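You operate a simulated robot arm through the tools that you are given. There is no shell and no other tool.

You are at the controls of a simulated robot arm. One attempt, no reset.

## Task
Put line 1 back on air and bring the red pointer into the green band.
Fine: weight off the pan to the tool ledge, air on at the cream box, take up the slack at W7, then set the box's pressure knob. The other knobs, levers, weights and cloths at these rollers stay as they are, on line 1 and line 2.

It is judged by the outcome, as a careful person would: the job done as asked, and still so three seconds after it is handed in. It fails if anything else is knocked over, pushed out of place, dropped, spilled or broken. Flat cloth is picked up by pressing the open fingertips on it (5 to 10 N) and closing them slowly along it; thin cloth reads only 2 to 8 mm in the jaws.

## Robot
A 7-joint arm with a two-finger parallel gripper, fixed in place. Base frame: the origin is on the floor under the middle of its stand, x ahead of it, y to its left, z up; the work surface is at about z = 113. Units: mm, rad, N and s.
It reaches about 1524 mm from its shoulder. Its first joint turns from -2.601 to 2.601 rad. Payload 3.5 kg.
The TCP is the grasp point between the finger pads, 23 mm short of the fingertips. In the tool frame z runs along the fingers and y along their closing line. Largest opening 94 mm; finger width 38, thickness 10; the body of the gripper, 54 by 96 mm, starts 39 mm behind the TCP.
Orientation is that of the tool frame in the base frame, as a unit quaternion [w, x, y, z]. With the fingers straight down and closing along the base's y, the tool's x points along the base's -x, its y along +y and its z along -z.

## Interface
- The arm moves only by the tool play_rows. Its argument "increments" is a list that holds one entry, the list of rows, each a list of 6 numbers: the shift along the base's x, y, z in mm, then the turn, a rotation vector about the base's x, y, z in rad. In form: [[[tx, ty, tz, rx, ry, rz], ...]]. A call has 1 to 20 rows; each row shifts and turns the commanded pose from where the row before left it. "claw" is the finger opening in mm, from 0 to 94, set as the call begins (left out, the last holds). A row lasts 0.2 s, in which the tool goes at most 50 mm and 0.15 rad; a call with a longer step from one row to the next is refused whole, and so is a gripper value outside its range. A pose out of reach is approached as far as the arm can. The call stops where the force on the tool passes 40 N (or 10 N more than at its start, if that is more) or the arm is blocked; 0.2 s more then pass. Each finger travels about 153 mm/s and halts on what it meets, pressing with about 28 N; the grip force reading is that of the motor and also rises with nothing between the fingers. The clock runs only during rows and for 0.2 s after the last one: add rows that do not move to give the fingers time. It gives the time, the measured TCP pose, the force on the tool (base axes), the opening and the grip force at its end, in the units of the frame above (readings bear some noise), with the torque about the TCP (base axes, N m) and any sound that the robot's microphone picked up, and new pictures: "views" is both (left out), scene, wrist or none.
- Cameras (640 x 400 px; columns grow to the right, rows downward): "scene" is fixed at [220.2, -650, 1117.1]; the picture's right is [0.41, -0.91, 0.00], its down [-0.24, -0.11, -0.96] and it looks along [0.88, 0.39, -0.27] (base axes); focal length 295 px, centre (320, 200). "wrist" rides on the gripper at [86, 16, -74] in the tool frame; the picture's right is [-0.18, 0.98, 0.00], its down [-0.58, -0.11, -0.81] and it looks along [-0.79, -0.15, 0.59] (tool axes); focal length 243 px, centre (320, 200). There is no depth. A picture from a camera that has moved, and an enlarged one, comes with that camera's place and axes in the base frame and with its lens.
- enlarge(camera, box): a new picture of the part [left, top, right, bottom] of that camera's present view, enlarged. The clock stands still meanwhile.
- job_done(): hands the job in; it is judged then, once.

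Nothing tells you positions but the pictures and the camera data. Unless the task says otherwise, let go and move clear before handing in.

The tools are called after "Request:" as name(argument=value, ...) on one line, values as JSON. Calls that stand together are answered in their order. play_rows: Moves the arm, as the interface text tells. Its arguments: {"type":"object","properties":{"increments":{"type":"array","items":{"type":"array","items":{"type":"array","items":{"type":"number"}}}},"claw":{"type":"number"},"views":{"type":"string","enum":["both","scene","wrist","none"]}},"required":["increments"]} The other tools are called the same way: enlarge (camera, box) takes an enlarged picture of a part of a camera's view; job_done () hands the job in.

At the start:

```text
time: 0.0
tool_pos: [1060.3, -285.3, 1129.5]
orientation: [-0.001, -0.001, 1.0, 0.0]
ft_force: [-0.2, 0.7, -0.9]
wrist_torque: [0.02, -0.01, -0.01]
width: 94.1
grasp_force: 0.0
```

scene: 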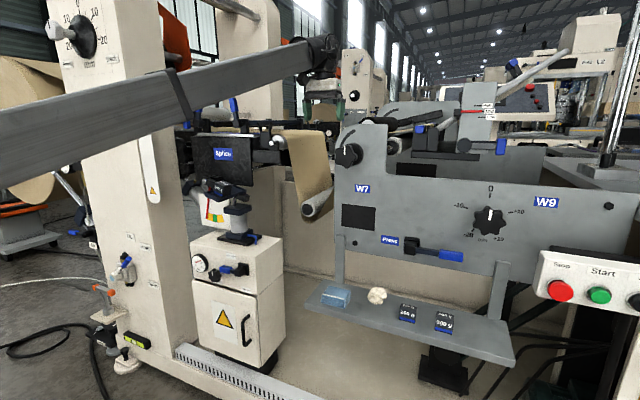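
wrist: 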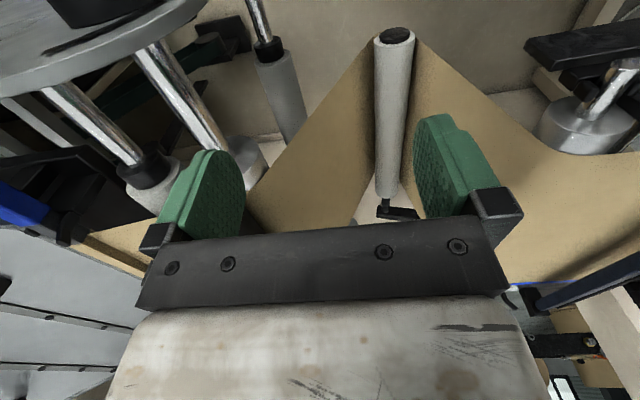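

I see a machine with a W7 panel, a cream box with a knob and gauge, a pan with weights, and a tool ledge with weights on it. I'll take enlarged looks before moving.

Request:
enlarge(camera="scene", box=[170, 120, 300, 200])

Request:
enlarge(camera="scene", box=[170, 180, 300, 290])

Request:
enlarge(camera="scene", box=[320, 110, 560, 260])

Request:
enlarge(camera="scene", box=[300, 250, 520, 390])

Request:
enlarge(camera="scene", box=[60, 210, 200, 370])

```text
4.92 times, centred on (235, 160) of scene
camera zoom: at [220.2, -650.0, 1117.1], right [0.41, -0.91, 0.0], down [-0.24, -0.11, -0.96], along [0.88, 0.39, -0.27], focal length 1453 px, centre (738, 397)
```

zoom: 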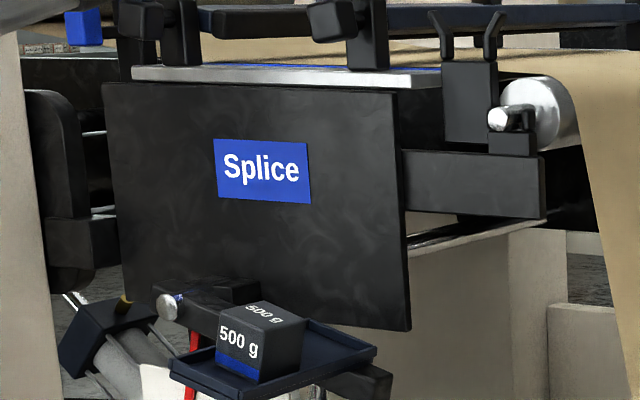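

```text
3.64 times, centred on (235, 235) of scene
camera zoom: at [220.2, -650.0, 1117.1], right [0.41, -0.91, 0.0], down [-0.24, -0.11, -0.96], along [0.88, 0.39, -0.27], focal length 1073 px, centre (629, 73)
```

zoom: 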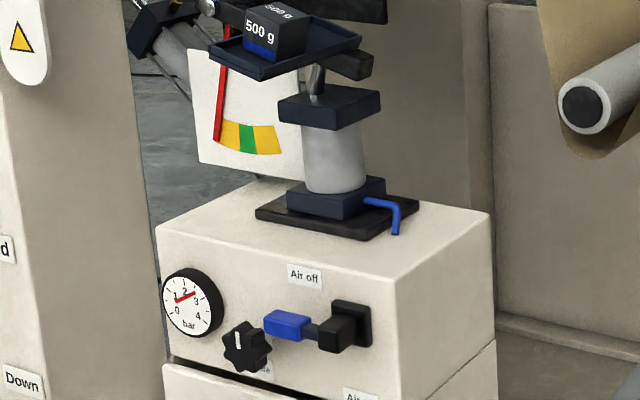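

```text
2.67 times, centred on (440, 185) of scene
camera zoom: at [220.2, -650.0, 1117.1], right [0.41, -0.91, 0.0], down [-0.24, -0.11, -0.96], along [0.88, 0.39, -0.27], focal length 787 px, centre (0, 240)
```

zoom: 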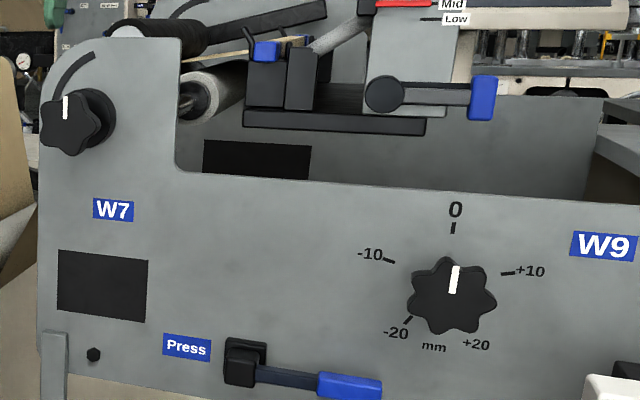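

```text
2.86 times, centred on (410, 320) of scene
camera zoom: at [220.2, -650.0, 1117.1], right [0.41, -0.91, 0.0], down [-0.24, -0.11, -0.96], along [0.88, 0.39, -0.27], focal length 843 px, centre (63, -143)
```

zoom: 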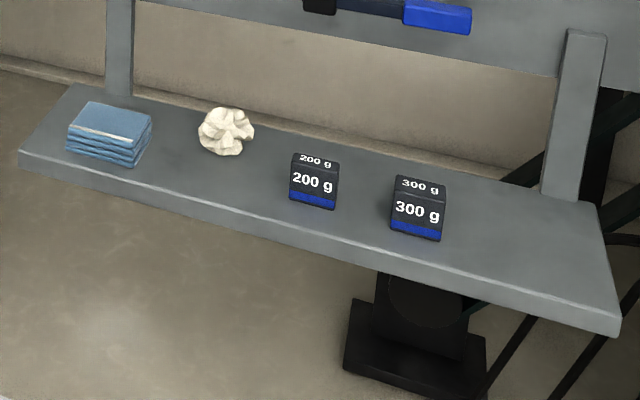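

```text
2.50 times, centred on (130, 290) of scene
camera zoom: at [220.2, -650.0, 1117.1], right [0.41, -0.91, 0.0], down [-0.24, -0.11, -0.96], along [0.88, 0.39, -0.27], focal length 738 px, centre (795, -25)
```

zoom: 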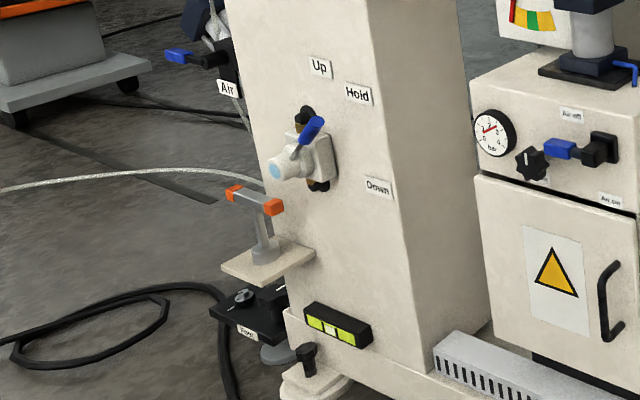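

The cream box front looks to be near x≈1015, y from about -45 to 270, top z≈630, with the pan above it. I'll back off towards the base and view this area with the wrist camera.

Request:
play_rows(increments=[[[-35, 0, 0, 0, 0, 0], [-40, 0, 0, 0, 0, 0], [-40, 0, 0, 0, 0, 0], [-40, 10, 0, 0, 0, 0], [-40, 30, 0, 0, 0, 0], [-40, 40, -10, 0, 0, 0], [-30, 40, -15, 0, 0, 0], [-20, 40, -20, 0, 0, 0], [0, 40, -20, 0, 0, 0], [0, 40, -20, 0, 0, 0]]])

```text
refused: row 6 steps farther than a row can; nothing moved
```

I over-stepped one row's limit; I'll repeat the retreat with smaller steps.

Request:
play_rows(increments=[[[-35, 0, 0, 0, 0, 0], [-40, 0, 0, 0, 0, 0], [-40, 0, 0, 0, 0, 0], [-40, 10, 0, 0, 0, 0], [-35, 25, 0, 0, 0, 0], [-30, 30, -10, 0, 0, 0], [-30, 30, -15, 0, 0, 0], [-20, 35, -20, 0, 0, 0], [0, 40, -20, 0, 0, 0], [0, 40, -20, 0, 0, 0]]])

```text
time: 1.0
tool_pos: [918.2, -279.9, 1130.2]
orientation: [0.006, 0.002, 1.0, -0.002]
ft_force: [5.4, -2.4, -12.3]
wrist_torque: [-0.14, -0.73, 0.05]
width: 94.0
grasp_force: 0.0
stopped in row 4: the force on the tool passed its limit at 50 N (the readings are from after the stop); the commanded pose is now the measured one
camera wrist: at [833.2, -263.1, 1203.2], right [0.19, 0.98, 0.0], down [0.57, -0.11, 0.81], along [0.8, -0.15, -0.58], focal length 243 px, centre (320, 200)
```

scene: 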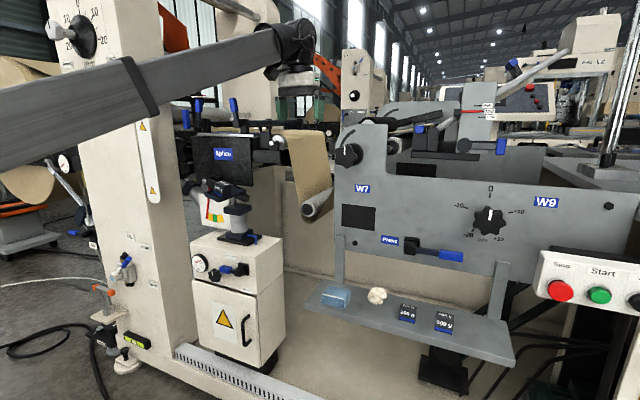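
wrist: 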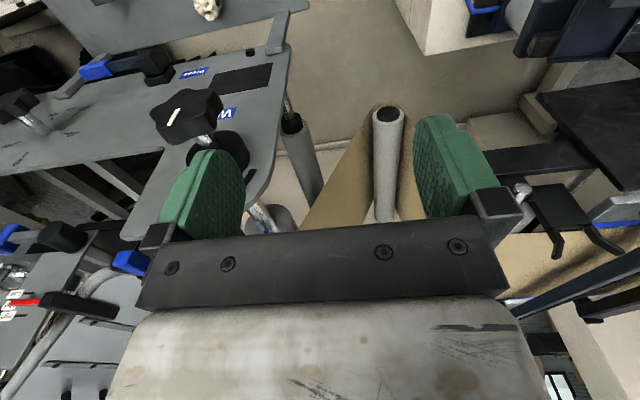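

The call stopped on a force limit, though nothing appears to touch the gripper. I'll hold still to see whether the force is real contact or only motion.

Request:
play_rows(increments=[[[0, 0, 0, 0, 0, 0], [0, 0, 0, 0, 0, 0]]], views="none")

Request:
enlarge(camera="scene", box=[250, 10, 370, 130])

Request:
enlarge(camera="wrist", box=[0, 0, 320, 200])

```text
time: 1.6
tool_pos: [920.3, -279.2, 1130.5]
orientation: [0.004, 0.002, 1.0, -0.001]
ft_force: [8.6, -2.7, -19.0]
wrist_torque: [-0.27, -1.1, 0.04]
width: 94.1
grasp_force: 0.1
```

```text
3.33 times, centred on (310, 70) of scene
camera zoom: at [220.2, -650.0, 1117.1], right [0.41, -0.91, 0.0], down [-0.24, -0.11, -0.96], along [0.88, 0.39, -0.27], focal length 984 px, centre (353, 633)
```

zoom: 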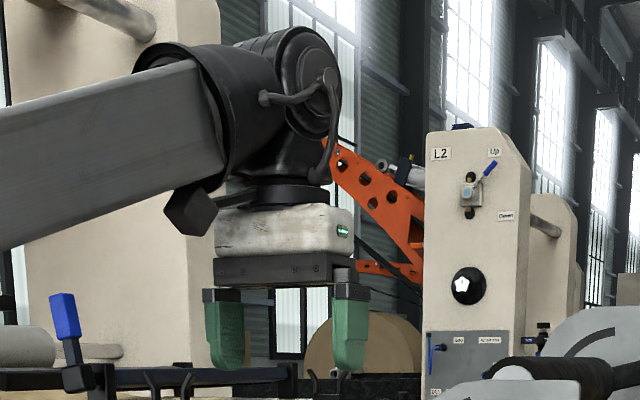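

```text
2.00 times, centred on (160, 100) of wrist
camera zoom: at [832.9, -263.1, 1203.3], right [0.19, 0.98, 0.0], down [0.57, -0.11, 0.81], along [0.8, -0.15, -0.58], focal length 485 px, centre (640, 400)
```

zoom: 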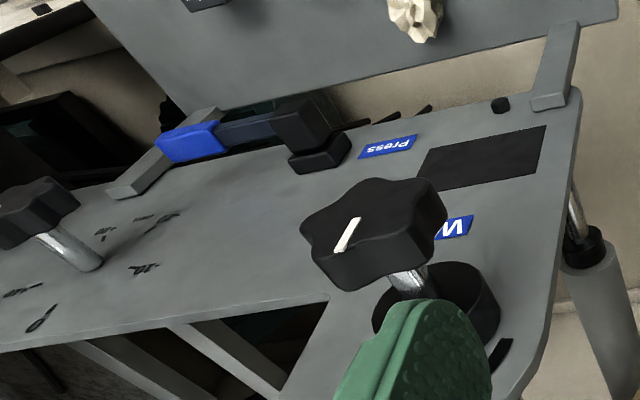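

The steady force looks like the wrist camera touching the forearm (a self-contact), so I'll ease forward to clear it and then turn the wrist so the camera swings off the base side.

Request:
play_rows(increments=[[[20, 0, 0, 0, 0, 0], [25, 0, 0, 0, 0, 0], [15, 0, 0, 0, 0, 0], [0, 0, 0, 0, 0, 0]]], views="none")

```text
time: 2.6
tool_pos: [978.6, -281.2, 1127.9]
orientation: [0.004, 0.002, 1.0, 0.0]
ft_force: [0.9, 0.3, 0.5]
wrist_torque: [0.01, -0.03, -0.01]
width: 93.8
grasp_force: 0.0
```

Contact has cleared. Now I'll turn the wrist about the vertical to see whether it can bring the camera to the far side.

Request:
play_rows(increments=[[[0, 0, 0, 0, 0, 0.14], [0, 0, 0, 0, 0, 0.14], [0, 0, 0, 0, 0, 0.14], [0, 0, 0, 0, 0, 0.14], [0, 0, 0, 0, 0, 0.14], [0, 0, 0, 0, 0, 0.14], [0, 0, 0, 0, 0, 0.14], [0, 0, 0, 0, 0, 0.14], [0, 0, 0, 0, 0, 0.14], [0, 0, 0, 0, 0, 0.14], [0, 0, 0, 0, 0, 0.14]]])

```text
time: 5.0
tool_pos: [979.5, -279.1, 1130.8]
orientation: [0.004, -0.696, 0.718, 0.003]
ft_force: [1.6, 0.0, 1.0]
wrist_torque: [0.0, 0.02, 0.02]
width: 93.9
grasp_force: 0.1
camera wrist: at [960.3, -366.5, 1203.5], right [-0.98, 0.21, 0.0], down [0.13, 0.57, 0.81], along [0.17, 0.79, -0.58], focal length 243 px, centre (320, 200)
```

scene: 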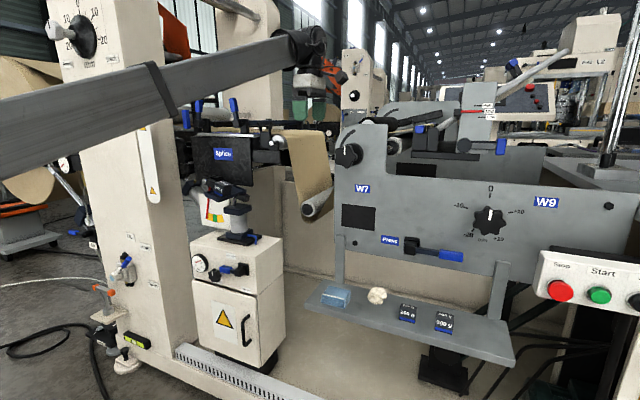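
wrist: 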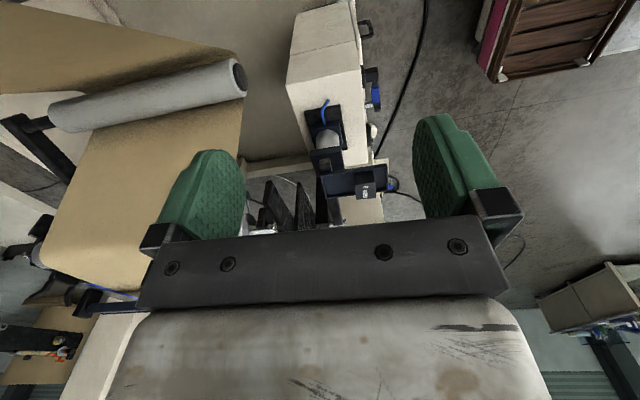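

Wrist turn works well. From here the wrist camera sees the pan with the 500 g weight and the cream box from the side; I'll enlarge these.

Request:
enlarge(camera="wrist", box=[250, 0, 430, 230])

Request:
enlarge(camera="wrist", box=[290, 80, 410, 230])

Request:
enlarge(camera="scene", box=[190, 170, 270, 220])

Request:
enlarge(camera="scene", box=[185, 230, 295, 300])

```text
1.74 times, centred on (340, 115) of wrist
camera zoom: at [960.3, -366.5, 1203.5], right [-0.98, 0.21, 0.0], down [0.13, 0.57, 0.81], along [0.17, 0.79, -0.58], focal length 422 px, centre (285, 348)
```

zoom: 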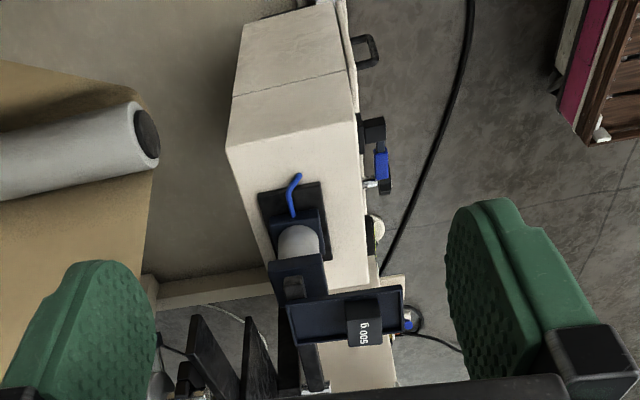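

```text
2.67 times, centred on (350, 155) of wrist
camera zoom: at [960.3, -366.5, 1203.5], right [-0.98, 0.21, 0.0], down [0.13, 0.57, 0.81], along [0.17, 0.79, -0.58], focal length 647 px, centre (240, 320)
```

zoom: 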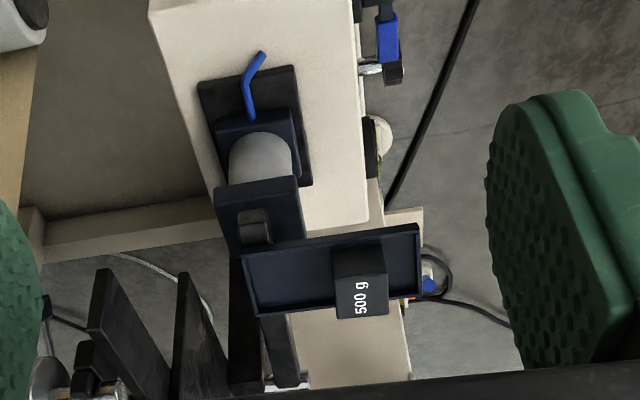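

```text
8.00 times, centred on (230, 195) of scene
camera zoom: at [220.2, -650.0, 1117.1], right [0.41, -0.91, 0.0], down [-0.24, -0.11, -0.96], along [0.88, 0.39, -0.27], focal length 2361 px, centre (1040, 240)
```

zoom: 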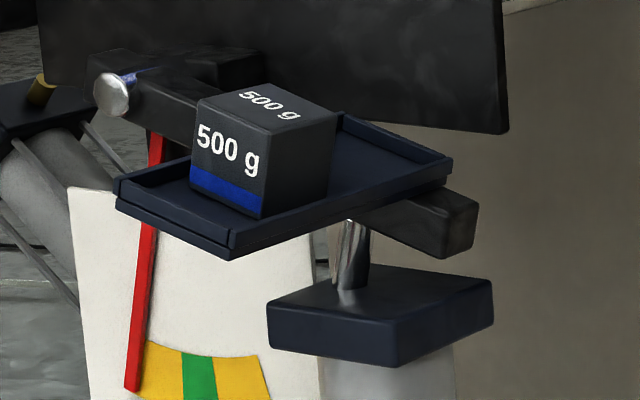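

```text
5.71 times, centred on (240, 265) of scene
camera zoom: at [220.2, -650.0, 1117.1], right [0.41, -0.91, 0.0], down [-0.24, -0.11, -0.96], along [0.88, 0.39, -0.27], focal length 1686 px, centre (777, -171)
```

zoom: 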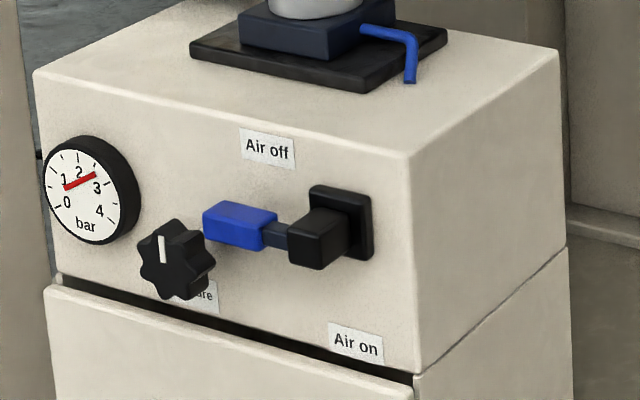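

The weight on the pan sits at roughly (957, 29, z 867–907), the ledge top at z≈625 with x≈850–980, and free room right of the 300 g weight. Because the W9 knob hangs over the ledge I want the fingers pointing forward and tilted down, so I'll finish the yaw and then pitch up.

Request:
play_rows(increments=[[[0, 0, 0, 0, 0, 0.14], [0, 0, 0, 0, 0, 0.14], [0, 0, 0, 0, 0, 0.14], [0, 0, 0, 0, 0, 0.14], [0, 0, 0, 0, 0, 0.14], [0, 0, 0, 0, 0, 0.14], [0, 0, 0, 0, 0, 0.14], [0, 0, 0, 0, 0, 0.14], [0, 0, 0, 0, 0, 0.14], [0, 0, 0, 0, 0, 0.14], [0, 0, 0, 0, 0, 0.14], [0, 0, 0, 0, 0, 0.06]]])

```text
time: 7.6
tool_pos: [982.6, -264.3, 1129.5]
orientation: [-0.005, 0.982, -0.188, -0.004]
ft_force: [-0.5, 0.7, -0.5]
wrist_torque: [0.0, -0.01, -0.02]
width: 93.9
grasp_force: 0.0
out of reach, approached as far as the arm can: row 9, 10, 11, 12
camera wrist: at [1058.4, -312.2, 1203.4], right [-0.53, -0.85, -0.01], down [-0.5, 0.31, 0.81], along [-0.69, 0.44, -0.58], focal length 243 px, centre (320, 200)
```

scene: 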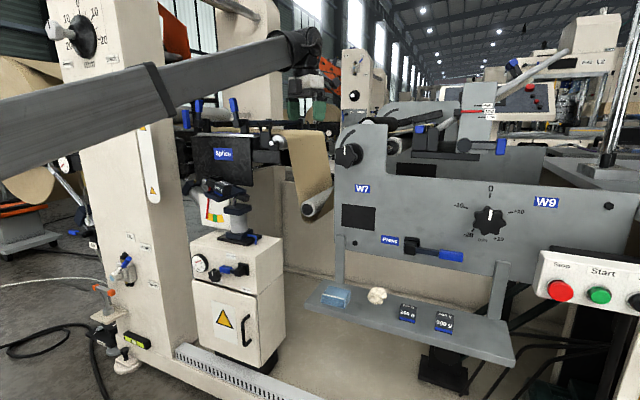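
wrist: 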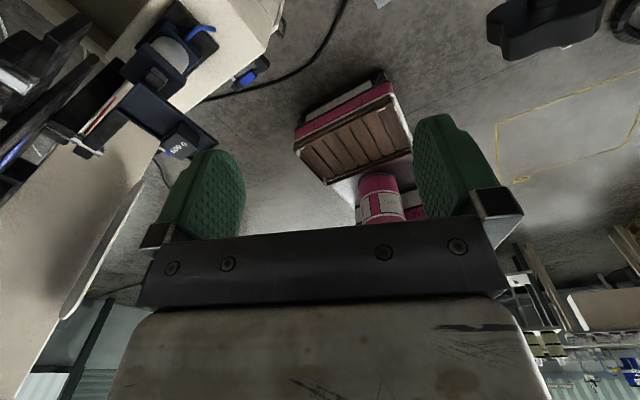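

The last wrist joint hit its limit there, so the natural roll is the one I started with (camera on the base side). I'll turn back to it, then pitch the fingers forward, which also keeps the camera off the forearm.

Request:
play_rows(increments=[[[0, 0, 0, 0, 0, -0.138], [0, 0, 0, 0, 0, -0.138], [0, 0, 0, 0, 0, -0.138], [0, 0, 0, 0, 0, -0.138], [0, 0, 0, 0, 0, -0.138], [0, 0, 0, 0, 0, -0.138], [0, 0, 0, 0, 0, -0.138], [0, 0, 0, 0, 0, -0.138], [0, 0, 0, 0, 0, -0.138], [0, 0, 0, 0, 0, -0.138], [0, 0, 0, 0, 0, -0.138], [0, 0, 0, 0, 0, -0.138], [0, 0, 0, 0, 0, -0.138], [0, 0, 0, 0, 0, -0.138], [0, 0, 0, 0, 0, -0.138], [0, 0, 0, 0, 0, -0.138], [0, 0, 0, 0, 0, -0.138], [0, 0, 0, 0, 0, -0.138], [0, 0, 0, 0, 0, -0.138], [0, 0, 0, 0, 0, -0.138]]], views="none")

```text
time: 11.8
tool_pos: [983.2, -263.6, 1129.6]
orientation: [0.004, 0.0, 1.0, -0.005]
ft_force: [0.2, -0.5, -0.5]
wrist_torque: [0.01, 0.02, 0.0]
width: 94.1
grasp_force: 0.0
```

Back at the starting roll. Now pitching the fingers forward to about 45° while backing off slightly.

Request:
play_rows(increments=[[[0, 0, 0, 0, -0.11, 0], [0, 0, 0, 0, -0.11, 0], [-5, 0, 0, 0, -0.11, 0], [-10, 0, 0, 0, -0.11, 0], [-10, 0, 0, 0, -0.11, 0], [-15, 5, 0, 0, -0.11, 0], [-20, 10, 0, 0, -0.11, 0], [-20, 15, 0, 0, 0, 0], [-20, 20, 0, 0, 0, 0], [-20, 20, 0, 0, 0, 0]]])

```text
time: 14.0
tool_pos: [862.4, -193.5, 1131.0]
orientation: [0.38, 0.001, 0.925, -0.005]
ft_force: [0.1, 0.1, 0.1]
wrist_torque: [-0.01, 0.0, 0.01]
width: 94.0
grasp_force: 0.2
camera wrist: at [749.7, -176.4, 1122.8], right [0.14, 0.98, 0.12], down [-0.15, -0.1, 0.98], along [0.98, -0.15, 0.14], focal length 243 px, centre (320, 200)
```

scene: 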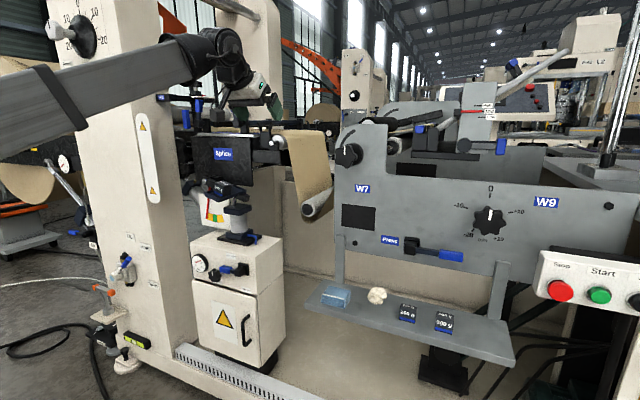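
wrist: 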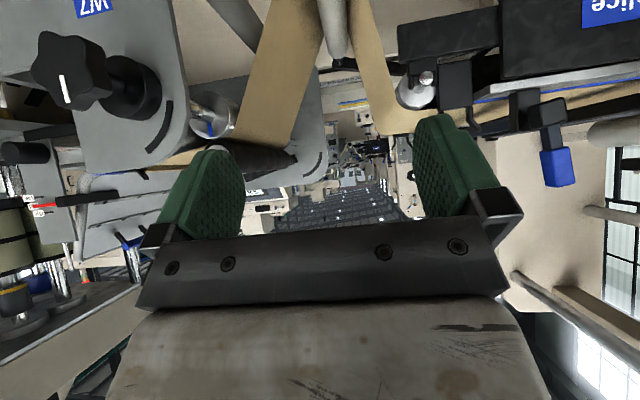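

The wrist is at 45° with clear space. I'll look closely at the W7 knob and its arc mark from both cameras while here.

Request:
enlarge(camera="scene", box=[325, 110, 405, 200])

Request:
enlarge(camera="wrist", box=[0, 0, 240, 170])

Request:
enlarge(camera="scene", box=[440, 170, 580, 260])

```text
4.44 times, centred on (365, 155) of scene
camera zoom: at [220.2, -650.0, 1117.1], right [0.41, -0.91, 0.0], down [-0.24, -0.11, -0.96], along [0.88, 0.39, -0.27], focal length 1312 px, centre (120, 400)
```

zoom: 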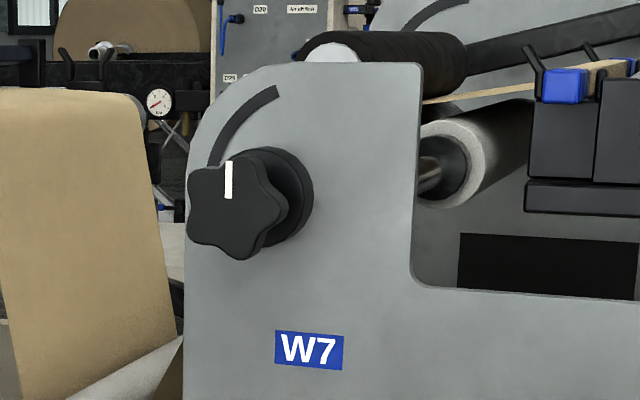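

```text
2.35 times, centred on (120, 85) of wrist
camera zoom: at [749.7, -176.4, 1122.8], right [0.14, 0.98, 0.12], down [-0.15, -0.1, 0.98], along [0.98, -0.15, 0.14], focal length 571 px, centre (791, 471)
```

zoom: 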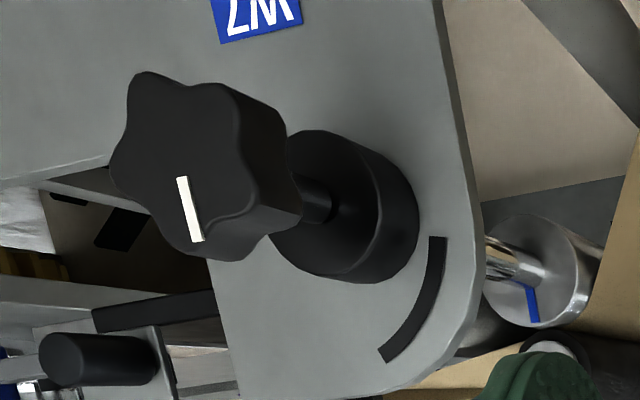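

```text
4.44 times, centred on (510, 215) of scene
camera zoom: at [220.2, -650.0, 1117.1], right [0.41, -0.91, 0.0], down [-0.24, -0.11, -0.96], along [0.88, 0.39, -0.27], focal length 1312 px, centre (-524, 133)
```

zoom: 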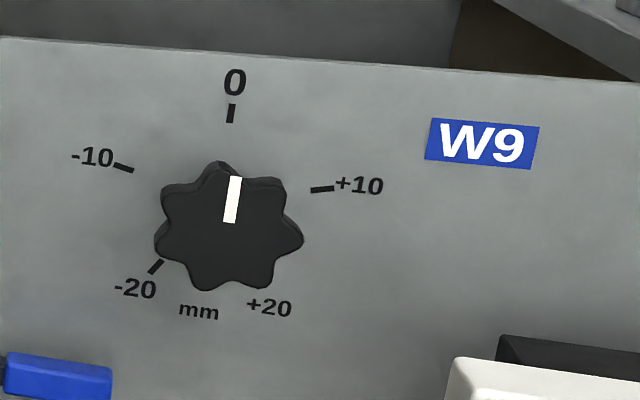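

Both marks are noted. Now I'll move to in front of the pan, staying about 80 mm short of it, to pin down the weight's position.

Request:
play_rows(increments=[[[-8, 20, -15, 0, 0, 0], [-8, 30, -25, 0, 0, 0], [-8, 35, -25, 0, 0, 0], [-8, 35, -25, 0, 0, 0], [0, 35, -25, 0, 0, 0], [0, 30, -25, 0, 0, 0], [0, 25, -20, 0, 0, 0], [0, 13, -11, 0, 0, 0], [0, 0, 0, 0, 0, 0]]])

```text
time: 16.0
tool_pos: [833.4, 28.1, 957.7]
orientation: [0.381, 0.0, 0.925, -0.004]
ft_force: [0.1, -0.4, -0.2]
wrist_torque: [0.01, 0.0, 0.01]
width: 94.0
grasp_force: 0.0
camera wrist: at [719.2, 45.5, 950.3], right [0.13, 0.98, 0.12], down [-0.15, -0.1, 0.98], along [0.98, -0.15, 0.14], focal length 243 px, centre (320, 200)
```

scene: 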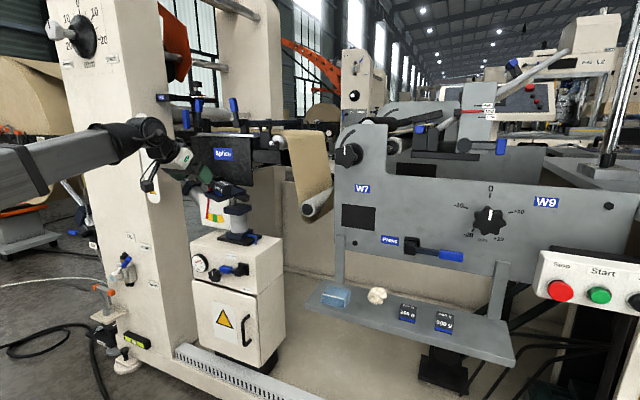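
wrist: 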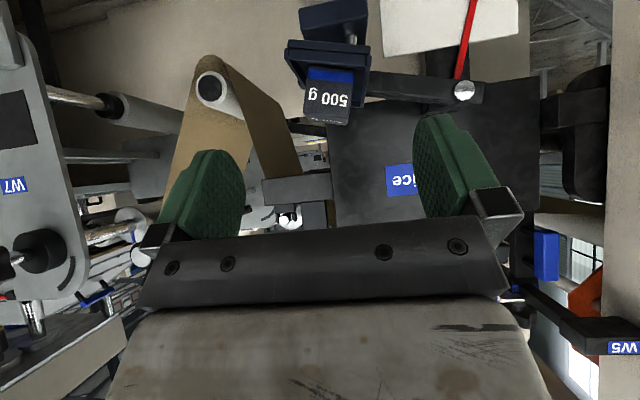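

Request:
enlarge(camera="wrist", box=[260, 0, 500, 150])

Request:
enlarge(camera="scene", box=[140, 130, 280, 220])

```text
2.67 times, centred on (380, 75) of wrist
camera zoom: at [719.2, 45.5, 950.3], right [0.13, 0.98, 0.12], down [-0.15, -0.1, 0.98], along [0.98, -0.15, 0.14], focal length 647 px, centre (160, 533)
```

zoom: 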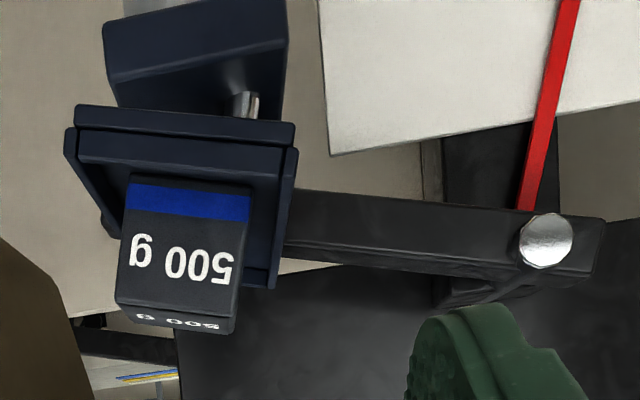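

```text
4.44 times, centred on (210, 175) of scene
camera zoom: at [220.2, -650.0, 1117.1], right [0.41, -0.91, 0.0], down [-0.24, -0.11, -0.96], along [0.88, 0.39, -0.27], focal length 1312 px, centre (809, 311)
```

zoom: 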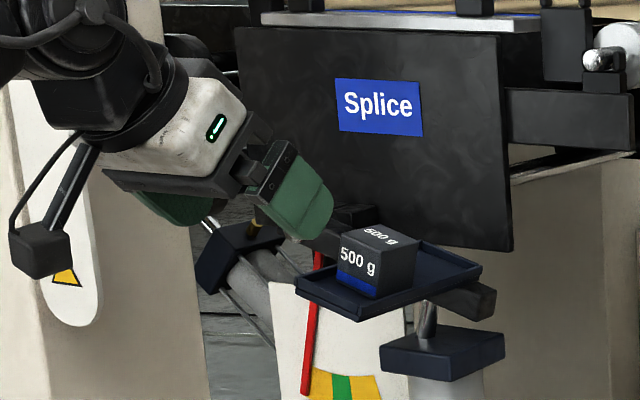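

The weight and pan are tilted about 12.7° about the x axis (the -y side is lower), with the block centre at about (957, 31, 891). I'll roll the gripper to match, open to 66 mm and move to a pre-grasp point.

Request:
play_rows(increments=[[[0, 0, 0, 0.11, 0, 0], [0, 0, 0, 0.11, 0, 0], [15, -3, 0, 0, 0, 0], [20, -4, 0, 0, 0, 0], [20, -4, 0, 0, 0, 0], [15, -1, 0, 0, 0, 0], [0, 0, 0, 0, 0, 0]]], claw=66)

```text
time: 17.6
tool_pos: [901.8, 16.7, 958.4]
orientation: [0.378, 0.042, 0.92, 0.097]
ft_force: [-0.3, 0.0, 0.3]
wrist_torque: [-0.01, -0.03, 0.0]
width: 66.1
grasp_force: 0.1
camera wrist: at [787.8, 34.8, 954.6], right [0.14, 0.93, 0.33], down [-0.15, -0.31, 0.94], along [0.98, -0.18, 0.1], focal length 243 px, centre (320, 200)
```

scene: 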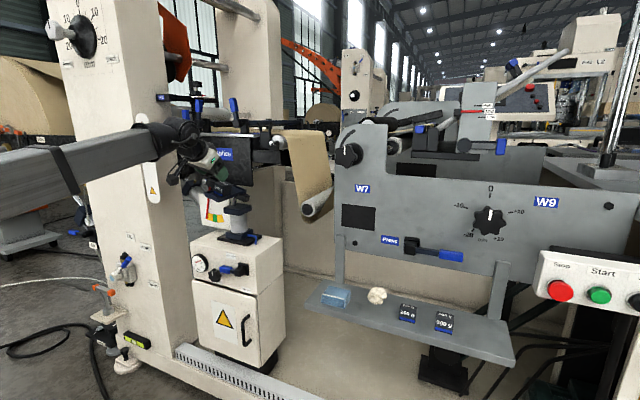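
wrist: 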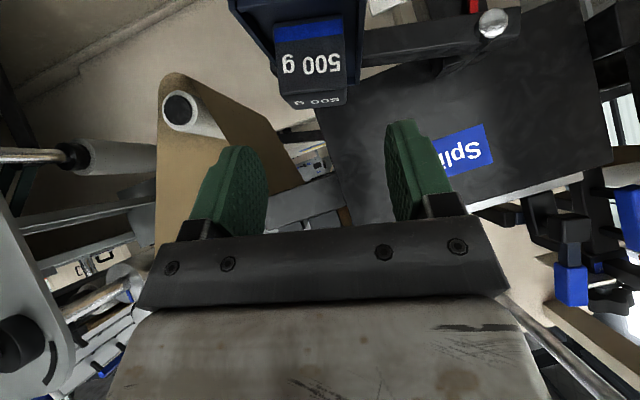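

Request:
enlarge(camera="wrist", box=[220, 0, 420, 130])

Request:
enlarge(camera="scene", box=[170, 140, 270, 220])

```text
3.08 times, centred on (320, 65) of wrist
camera zoom: at [787.8, 34.8, 954.6], right [0.14, 0.93, 0.33], down [-0.15, -0.31, 0.94], along [0.98, -0.18, 0.1], focal length 746 px, centre (320, 615)
```

zoom: 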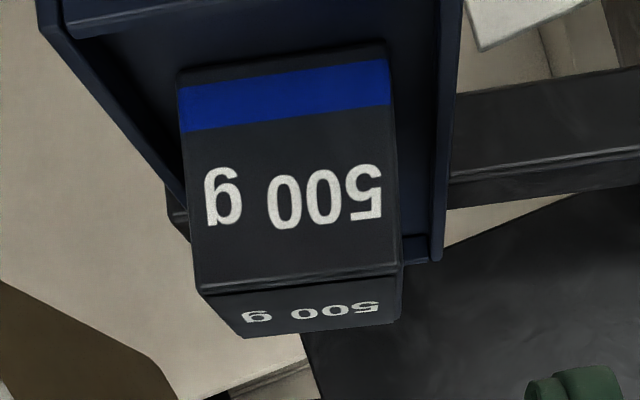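

```text
5.00 times, centred on (220, 180) of scene
camera zoom: at [220.2, -650.0, 1117.1], right [0.41, -0.91, 0.0], down [-0.24, -0.11, -0.96], along [0.88, 0.39, -0.27], focal length 1476 px, centre (820, 300)
```

zoom: 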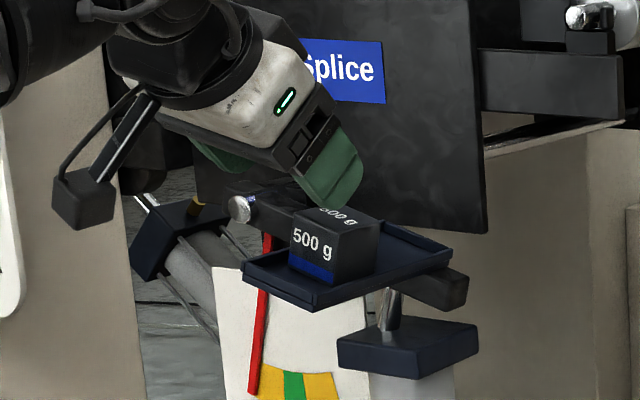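

The block is now well framed between the fingers; its centre works out at about (959, 30, 888.5). I'll advance along the finger direction to straddle it, keeping the tips above the pan's rim.

Request:
play_rows(increments=[[[10.6, 1.9, -10, 0.01, 0, -0.03], [10.6, 1.9, -10, 0, 0, 0], [10.6, 1.9, -10, 0, 0, 0], [10.6, 1.9, -10, 0, 0, 0], [0, 0, 0, 0, 0, 0]]])

```text
time: 18.8
tool_pos: [942.7, 24.0, 917.7]
orientation: [0.379, 0.057, 0.919, 0.096]
ft_force: [-0.6, -0.8, 0.7]
wrist_torque: [0.01, 0.0, 0.0]
width: 66.3
grasp_force: 0.0
camera wrist: at [829.7, 46.0, 913.9], right [0.16, 0.93, 0.34], down [-0.16, -0.32, 0.93], along [0.97, -0.21, 0.1], focal length 243 px, centre (320, 200)
```

scene: 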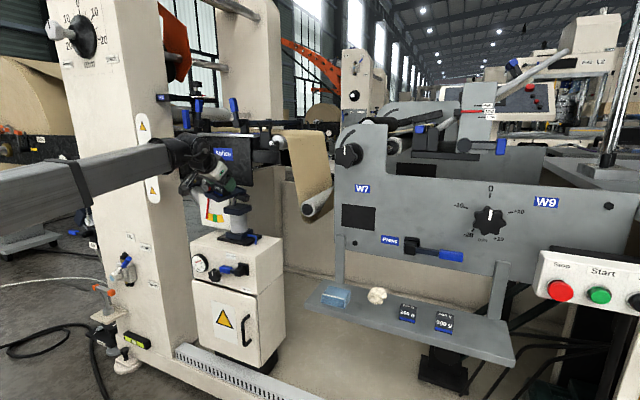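
wrist: 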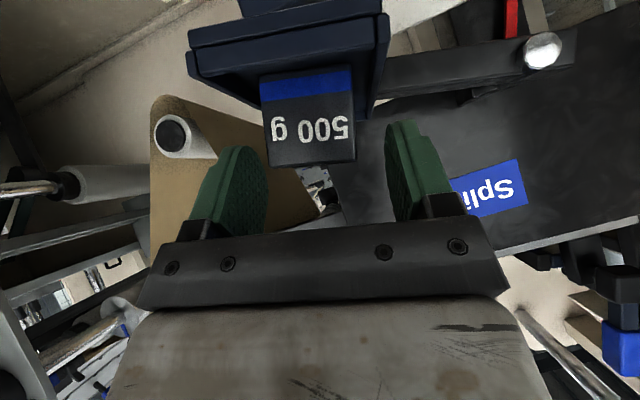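

Fingers straddle the block symmetrically. One last short advance, then I'll check before closing.

Request:
play_rows(increments=[[[6, 1, -4.5, 0, 0, 0], [6, 1, -4.2, 0, 0, 0], [0, 0, 0, 0, 0, 0]]])

Request:
enlarge(camera="scene", box=[170, 140, 270, 220])

Request:
enlarge(camera="wrist", box=[180, 0, 460, 200])

```text
time: 19.6
tool_pos: [954.7, 26.1, 909.4]
orientation: [0.379, 0.057, 0.919, 0.096]
ft_force: [0.5, -0.1, -0.6]
wrist_torque: [-0.01, -0.01, -0.01]
width: 65.8
grasp_force: 0.1
camera wrist: at [842.6, 47.1, 905.9], right [0.16, 0.93, 0.34], down [-0.16, -0.32, 0.93], along [0.97, -0.21, 0.1], focal length 243 px, centre (320, 200)
```

scene: 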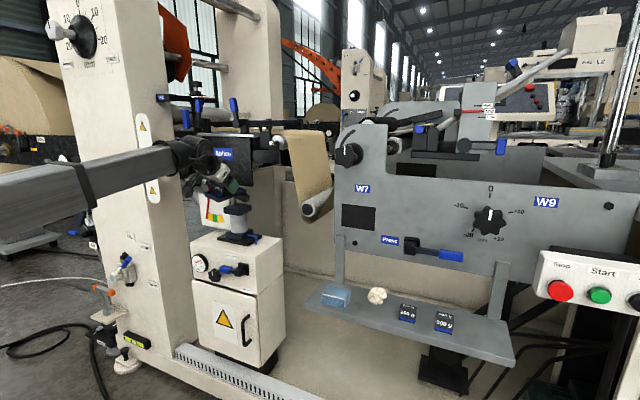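
wrist: 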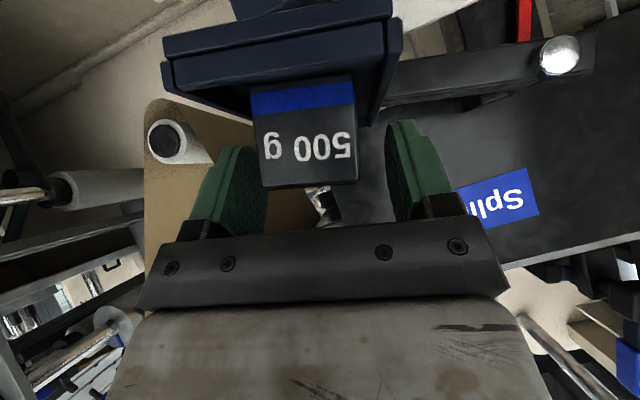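

```text
5.00 times, centred on (220, 180) of scene
camera zoom: at [220.2, -650.0, 1117.1], right [0.41, -0.91, 0.0], down [-0.24, -0.11, -0.96], along [0.88, 0.39, -0.27], focal length 1476 px, centre (820, 300)
```

zoom: 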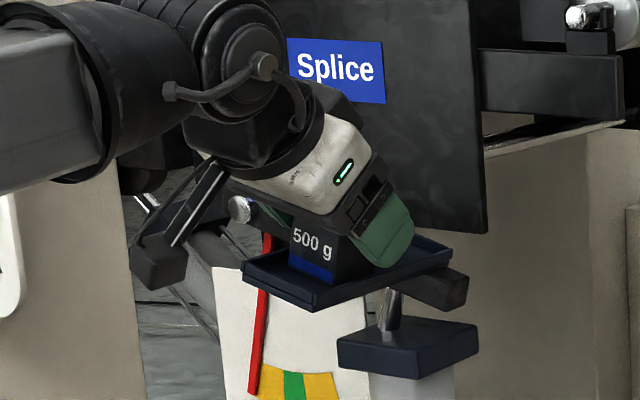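

```text
2.00 times, centred on (320, 100) of wrist
camera zoom: at [842.6, 47.1, 905.9], right [0.16, 0.93, 0.34], down [-0.16, -0.32, 0.93], along [0.97, -0.21, 0.1], focal length 485 px, centre (320, 400)
```

zoom: 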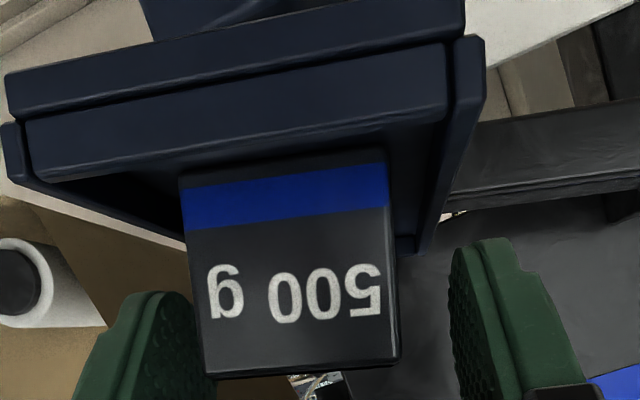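

Tips look to be just above the rim, so I'll raise a further 3 mm for margin and close in stages.

Request:
play_rows(increments=[[[0, -0.7, 3, 0, 0, 0], [0, 0, 0, 0, 0, 0]]], claw=48)

Request:
enlarge(camera="wrist", box=[180, 0, 460, 200])

```text
time: 20.2
tool_pos: [955.9, 24.2, 913.4]
orientation: [0.379, 0.057, 0.919, 0.097]
ft_force: [0.4, 0.0, 1.3]
wrist_torque: [0.0, 0.02, 0.02]
width: 48.0
grasp_force: 0.1
camera wrist: at [842.4, 46.5, 909.6], right [0.16, 0.93, 0.34], down [-0.16, -0.32, 0.93], along [0.97, -0.21, 0.1], focal length 243 px, centre (320, 200)
```

scene: 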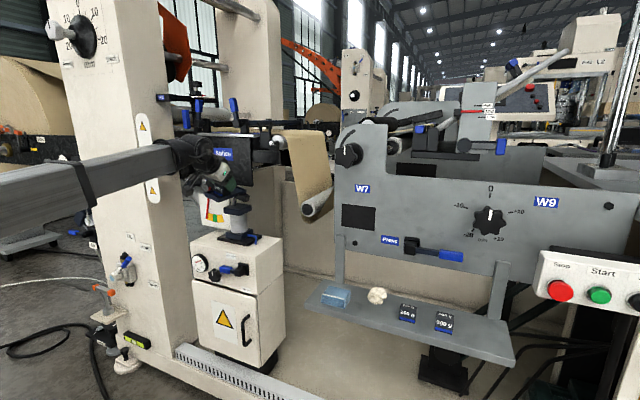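
wrist: 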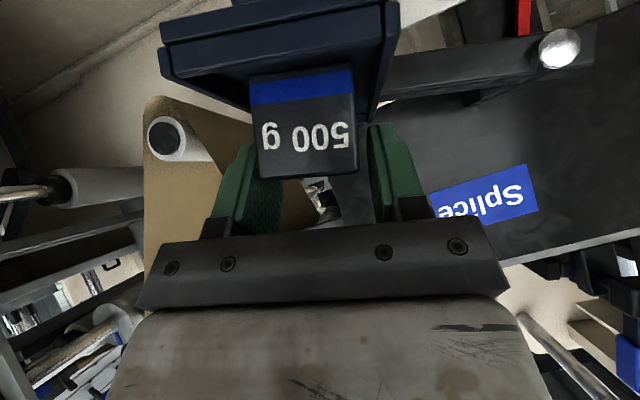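

```text
2.00 times, centred on (320, 100) of wrist
camera zoom: at [842.4, 46.5, 909.6], right [0.16, 0.93, 0.34], down [-0.16, -0.32, 0.93], along [0.97, -0.21, 0.1], focal length 485 px, centre (320, 400)
```

zoom: 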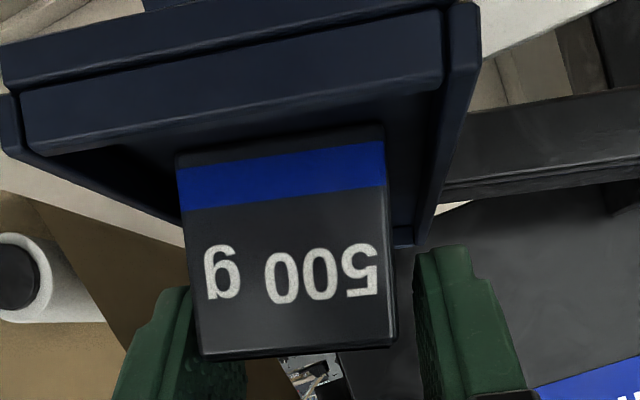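

The block checks out as centred between the fingers. Closing onto it now.

Request:
play_rows(increments=[[[0, 0, 0, 0, 0, 0], [0, 0, 0, 0, 0, 0]]], claw=42, views="none")

Request:
play_rows(increments=[[[0, 0, 0, 0, 0, 0], [0, 0, 0, 0, 0, 0], [0, 0, 0, 0, 0, 0]]], claw=30)

Request:
enlarge(camera="scene", box=[170, 140, 270, 220])

```text
time: 20.8
tool_pos: [955.1, 24.1, 913.9]
orientation: [0.378, 0.058, 0.919, 0.096]
ft_force: [0.4, -2.3, -0.9]
wrist_torque: [-0.01, -0.01, -0.03]
width: 42.5
grasp_force: 0.7
```

```text
time: 21.6
tool_pos: [956.4, 25.1, 913.0]
orientation: [0.379, 0.058, 0.919, 0.097]
ft_force: [1.5, -3.5, 2.8]
wrist_torque: [0.1, 0.03, 0.02]
width: 39.8
grasp_force: 28.4
camera wrist: at [842.5, 46.3, 909.7], right [0.16, 0.93, 0.34], down [-0.16, -0.32, 0.93], along [0.97, -0.21, 0.1], focal length 243 px, centre (320, 200)
```

scene: 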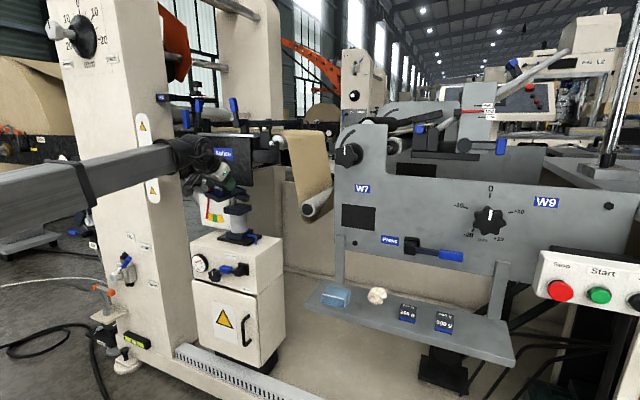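
wrist: 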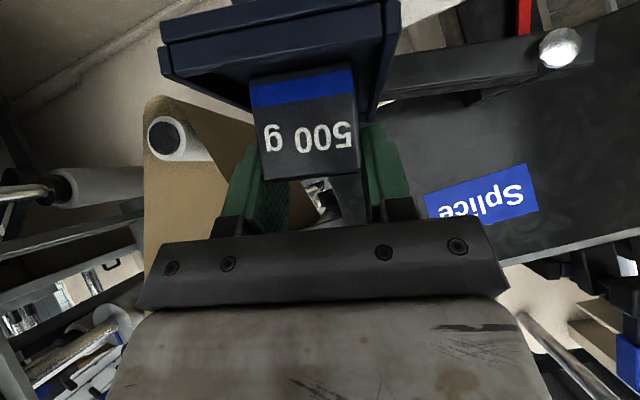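

```text
5.00 times, centred on (220, 180) of scene
camera zoom: at [220.2, -650.0, 1117.1], right [0.41, -0.91, 0.0], down [-0.24, -0.11, -0.96], along [0.88, 0.39, -0.27], focal length 1476 px, centre (820, 300)
```

zoom: 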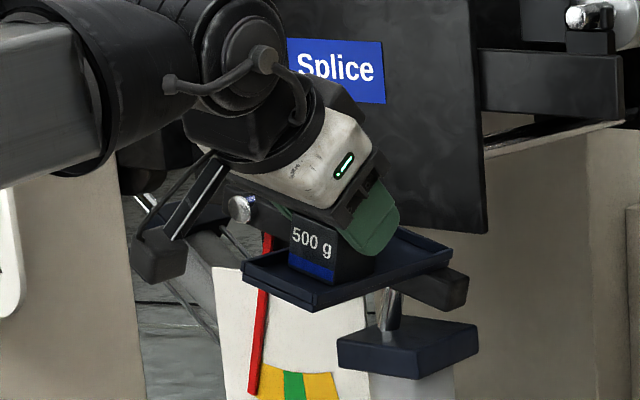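

Gripped: 39.8 mm at 28 N, matching a 40 mm block. Lifting slowly along the block's own up direction and checking the pan.

Request:
play_rows(increments=[[[0, -0.5, 3, 0, 0, 0], [0, -1, 5, 0, 0, 0], [0, -1.5, 8, 0, 0, 0], [0, -2, 12, 0, 0, 0], [0, -2, 15, 0, 0, 0], [0, 0, 0, 0, 0, 0]]])

Request:
enlarge(camera="scene", box=[170, 140, 270, 220])

```text
time: 23.0
tool_pos: [955.8, 17.6, 955.1]
orientation: [0.379, 0.058, 0.919, 0.096]
ft_force: [0.3, -0.5, -5.3]
wrist_torque: [-0.03, -0.01, -0.01]
width: 39.8
grasp_force: 28.6
camera wrist: at [843.0, 39.0, 951.9], right [0.16, 0.93, 0.34], down [-0.16, -0.32, 0.93], along [0.97, -0.21, 0.1], focal length 243 px, centre (320, 200)
```

scene: 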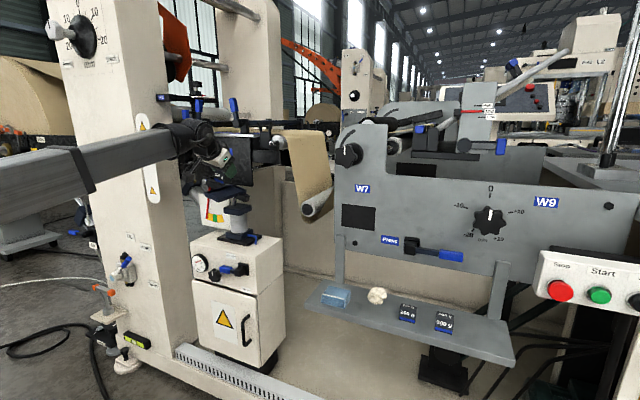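
wrist: 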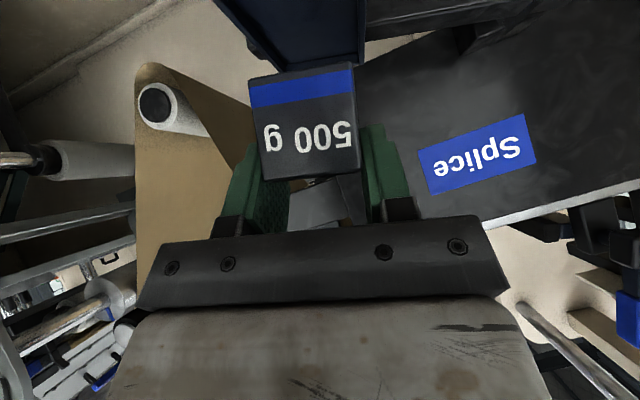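

```text
5.00 times, centred on (220, 180) of scene
camera zoom: at [220.2, -650.0, 1117.1], right [0.41, -0.91, 0.0], down [-0.24, -0.11, -0.96], along [0.88, 0.39, -0.27], focal length 1476 px, centre (820, 300)
```

zoom: 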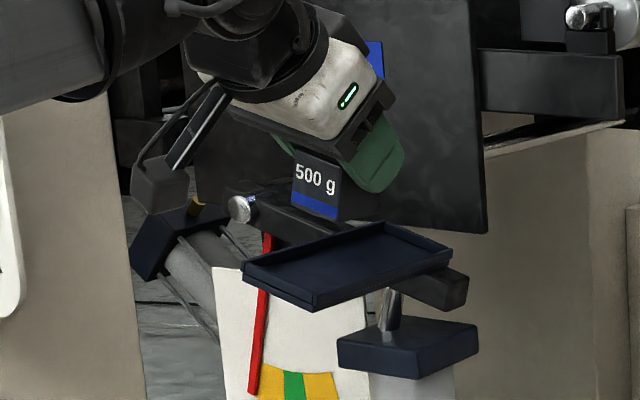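

The weight is free of the pan and the force reads its 5 N. I'll back away from the pan, level the roll, and carry it round towards the right end of the ledge.

Request:
play_rows(increments=[[[-15, 0, 5, 0, 0, 0], [-30, 0, 0, 0, 0, 0], [-35, 0, 0, 0, 0, 0], [-35, 0, 0, -0.07, 0, 0.01], [-20, 0, 0, -0.08, 0, 0.01], [0, -10, 0, -0.08, 0, 0.01], [0, -20, 0, 0, 0, 0], [0, -30, 0, 0, 0, 0], [0, -35, 0, 0, 0, 0], [0, -35, 0, 0, 0, 0], [0, -35, 0, 0, 0, 0], [0, -35, 0, 0, 0, 0], [0, -35, 0, 0, 0, 0], [0, -35, 0, 0, 0, 0], [0, -35, 0, 0, 0, 0], [0, -30, 0, 0, 0, 0], [0, 0, 0, 0, 0, 0]]])

```text
time: 26.6
tool_pos: [822.3, -316.5, 959.1]
orientation: [0.38, -0.001, 0.925, -0.004]
ft_force: [0.1, -0.5, -5.4]
wrist_torque: [0.02, -0.02, 0.0]
width: 39.7
grasp_force: 27.8
camera wrist: at [708.2, -300.0, 950.8], right [0.13, 0.98, 0.12], down [-0.16, -0.1, 0.98], along [0.98, -0.15, 0.14], focal length 243 px, centre (320, 200)
```

scene: 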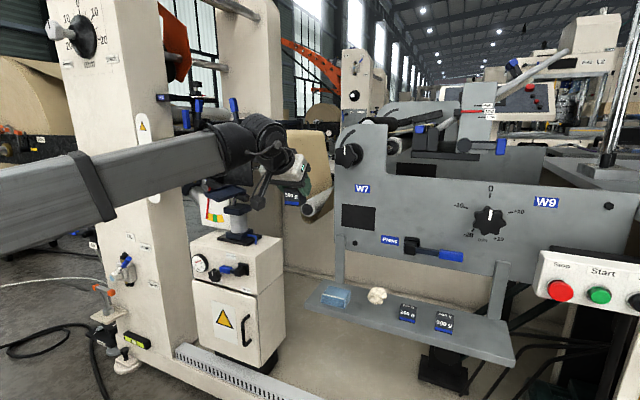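
wrist: 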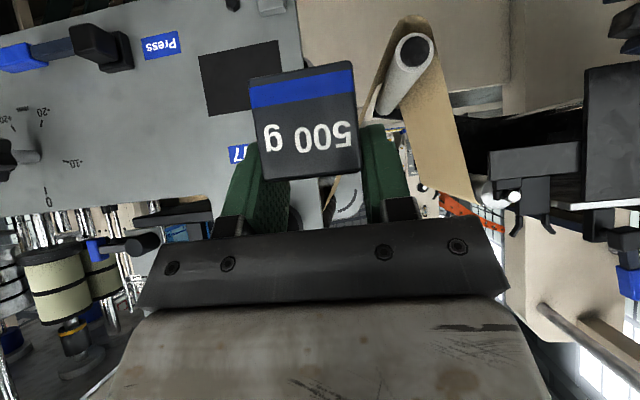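

Grip is steady. Continuing to the right while descending, keeping well in front of the panel's knobs and levers.

Request:
play_rows(increments=[[[-5, -20, 0, 0, 0, 0], [-10, -34, -5, 0, 0, 0], [-10, -34, -10, 0, 0, 0], [0, -34, -12, 0, 0, 0], [0, -34, -14, 0, 0, 0], [0, -34, -14, 0, 0, 0], [0, -34, -14, 0, 0, 0], [0, -34, -14, 0, 0, 0], [0, -34, -14, 0, 0, 0], [0, -34, -14, 0, 0, 0], [0, -34, -14, 0, 0, 0], [0, -34, -14, 0, 0, 0], [0, -30, -10, 0, 0, 0], [0, -17, -5, 0, 0, 0], [0, 0, 0, 0, 0, 0]]])

```text
time: 29.8
tool_pos: [795.4, -757.4, 808.2]
orientation: [0.381, 0.0, 0.924, -0.004]
ft_force: [-0.3, 0.6, -5.1]
wrist_torque: [-0.01, -0.03, -0.01]
width: 39.8
grasp_force: 28.0
camera wrist: at [681.4, -740.5, 799.1], right [0.13, 0.98, 0.12], down [-0.16, -0.1, 0.98], along [0.98, -0.15, 0.14], focal length 243 px, centre (320, 200)
```

scene: 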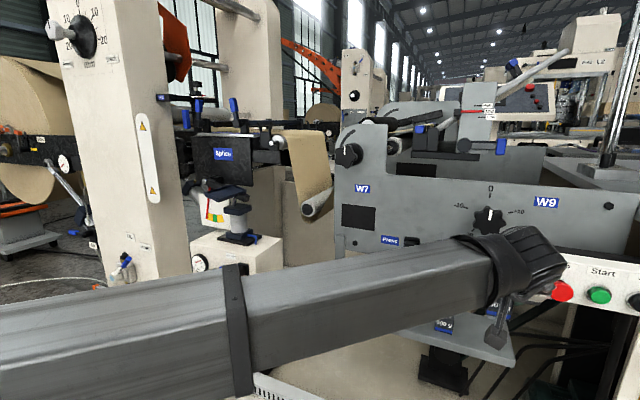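
wrist: 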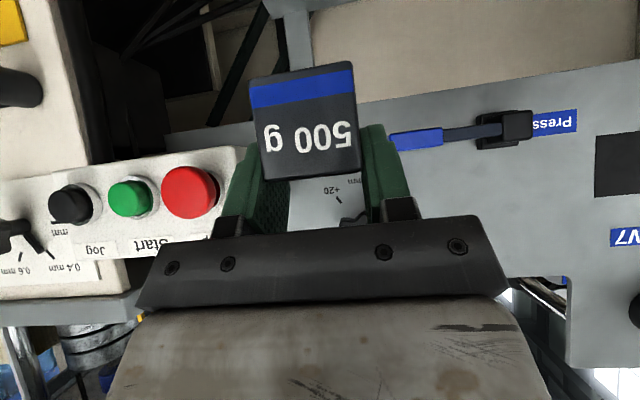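

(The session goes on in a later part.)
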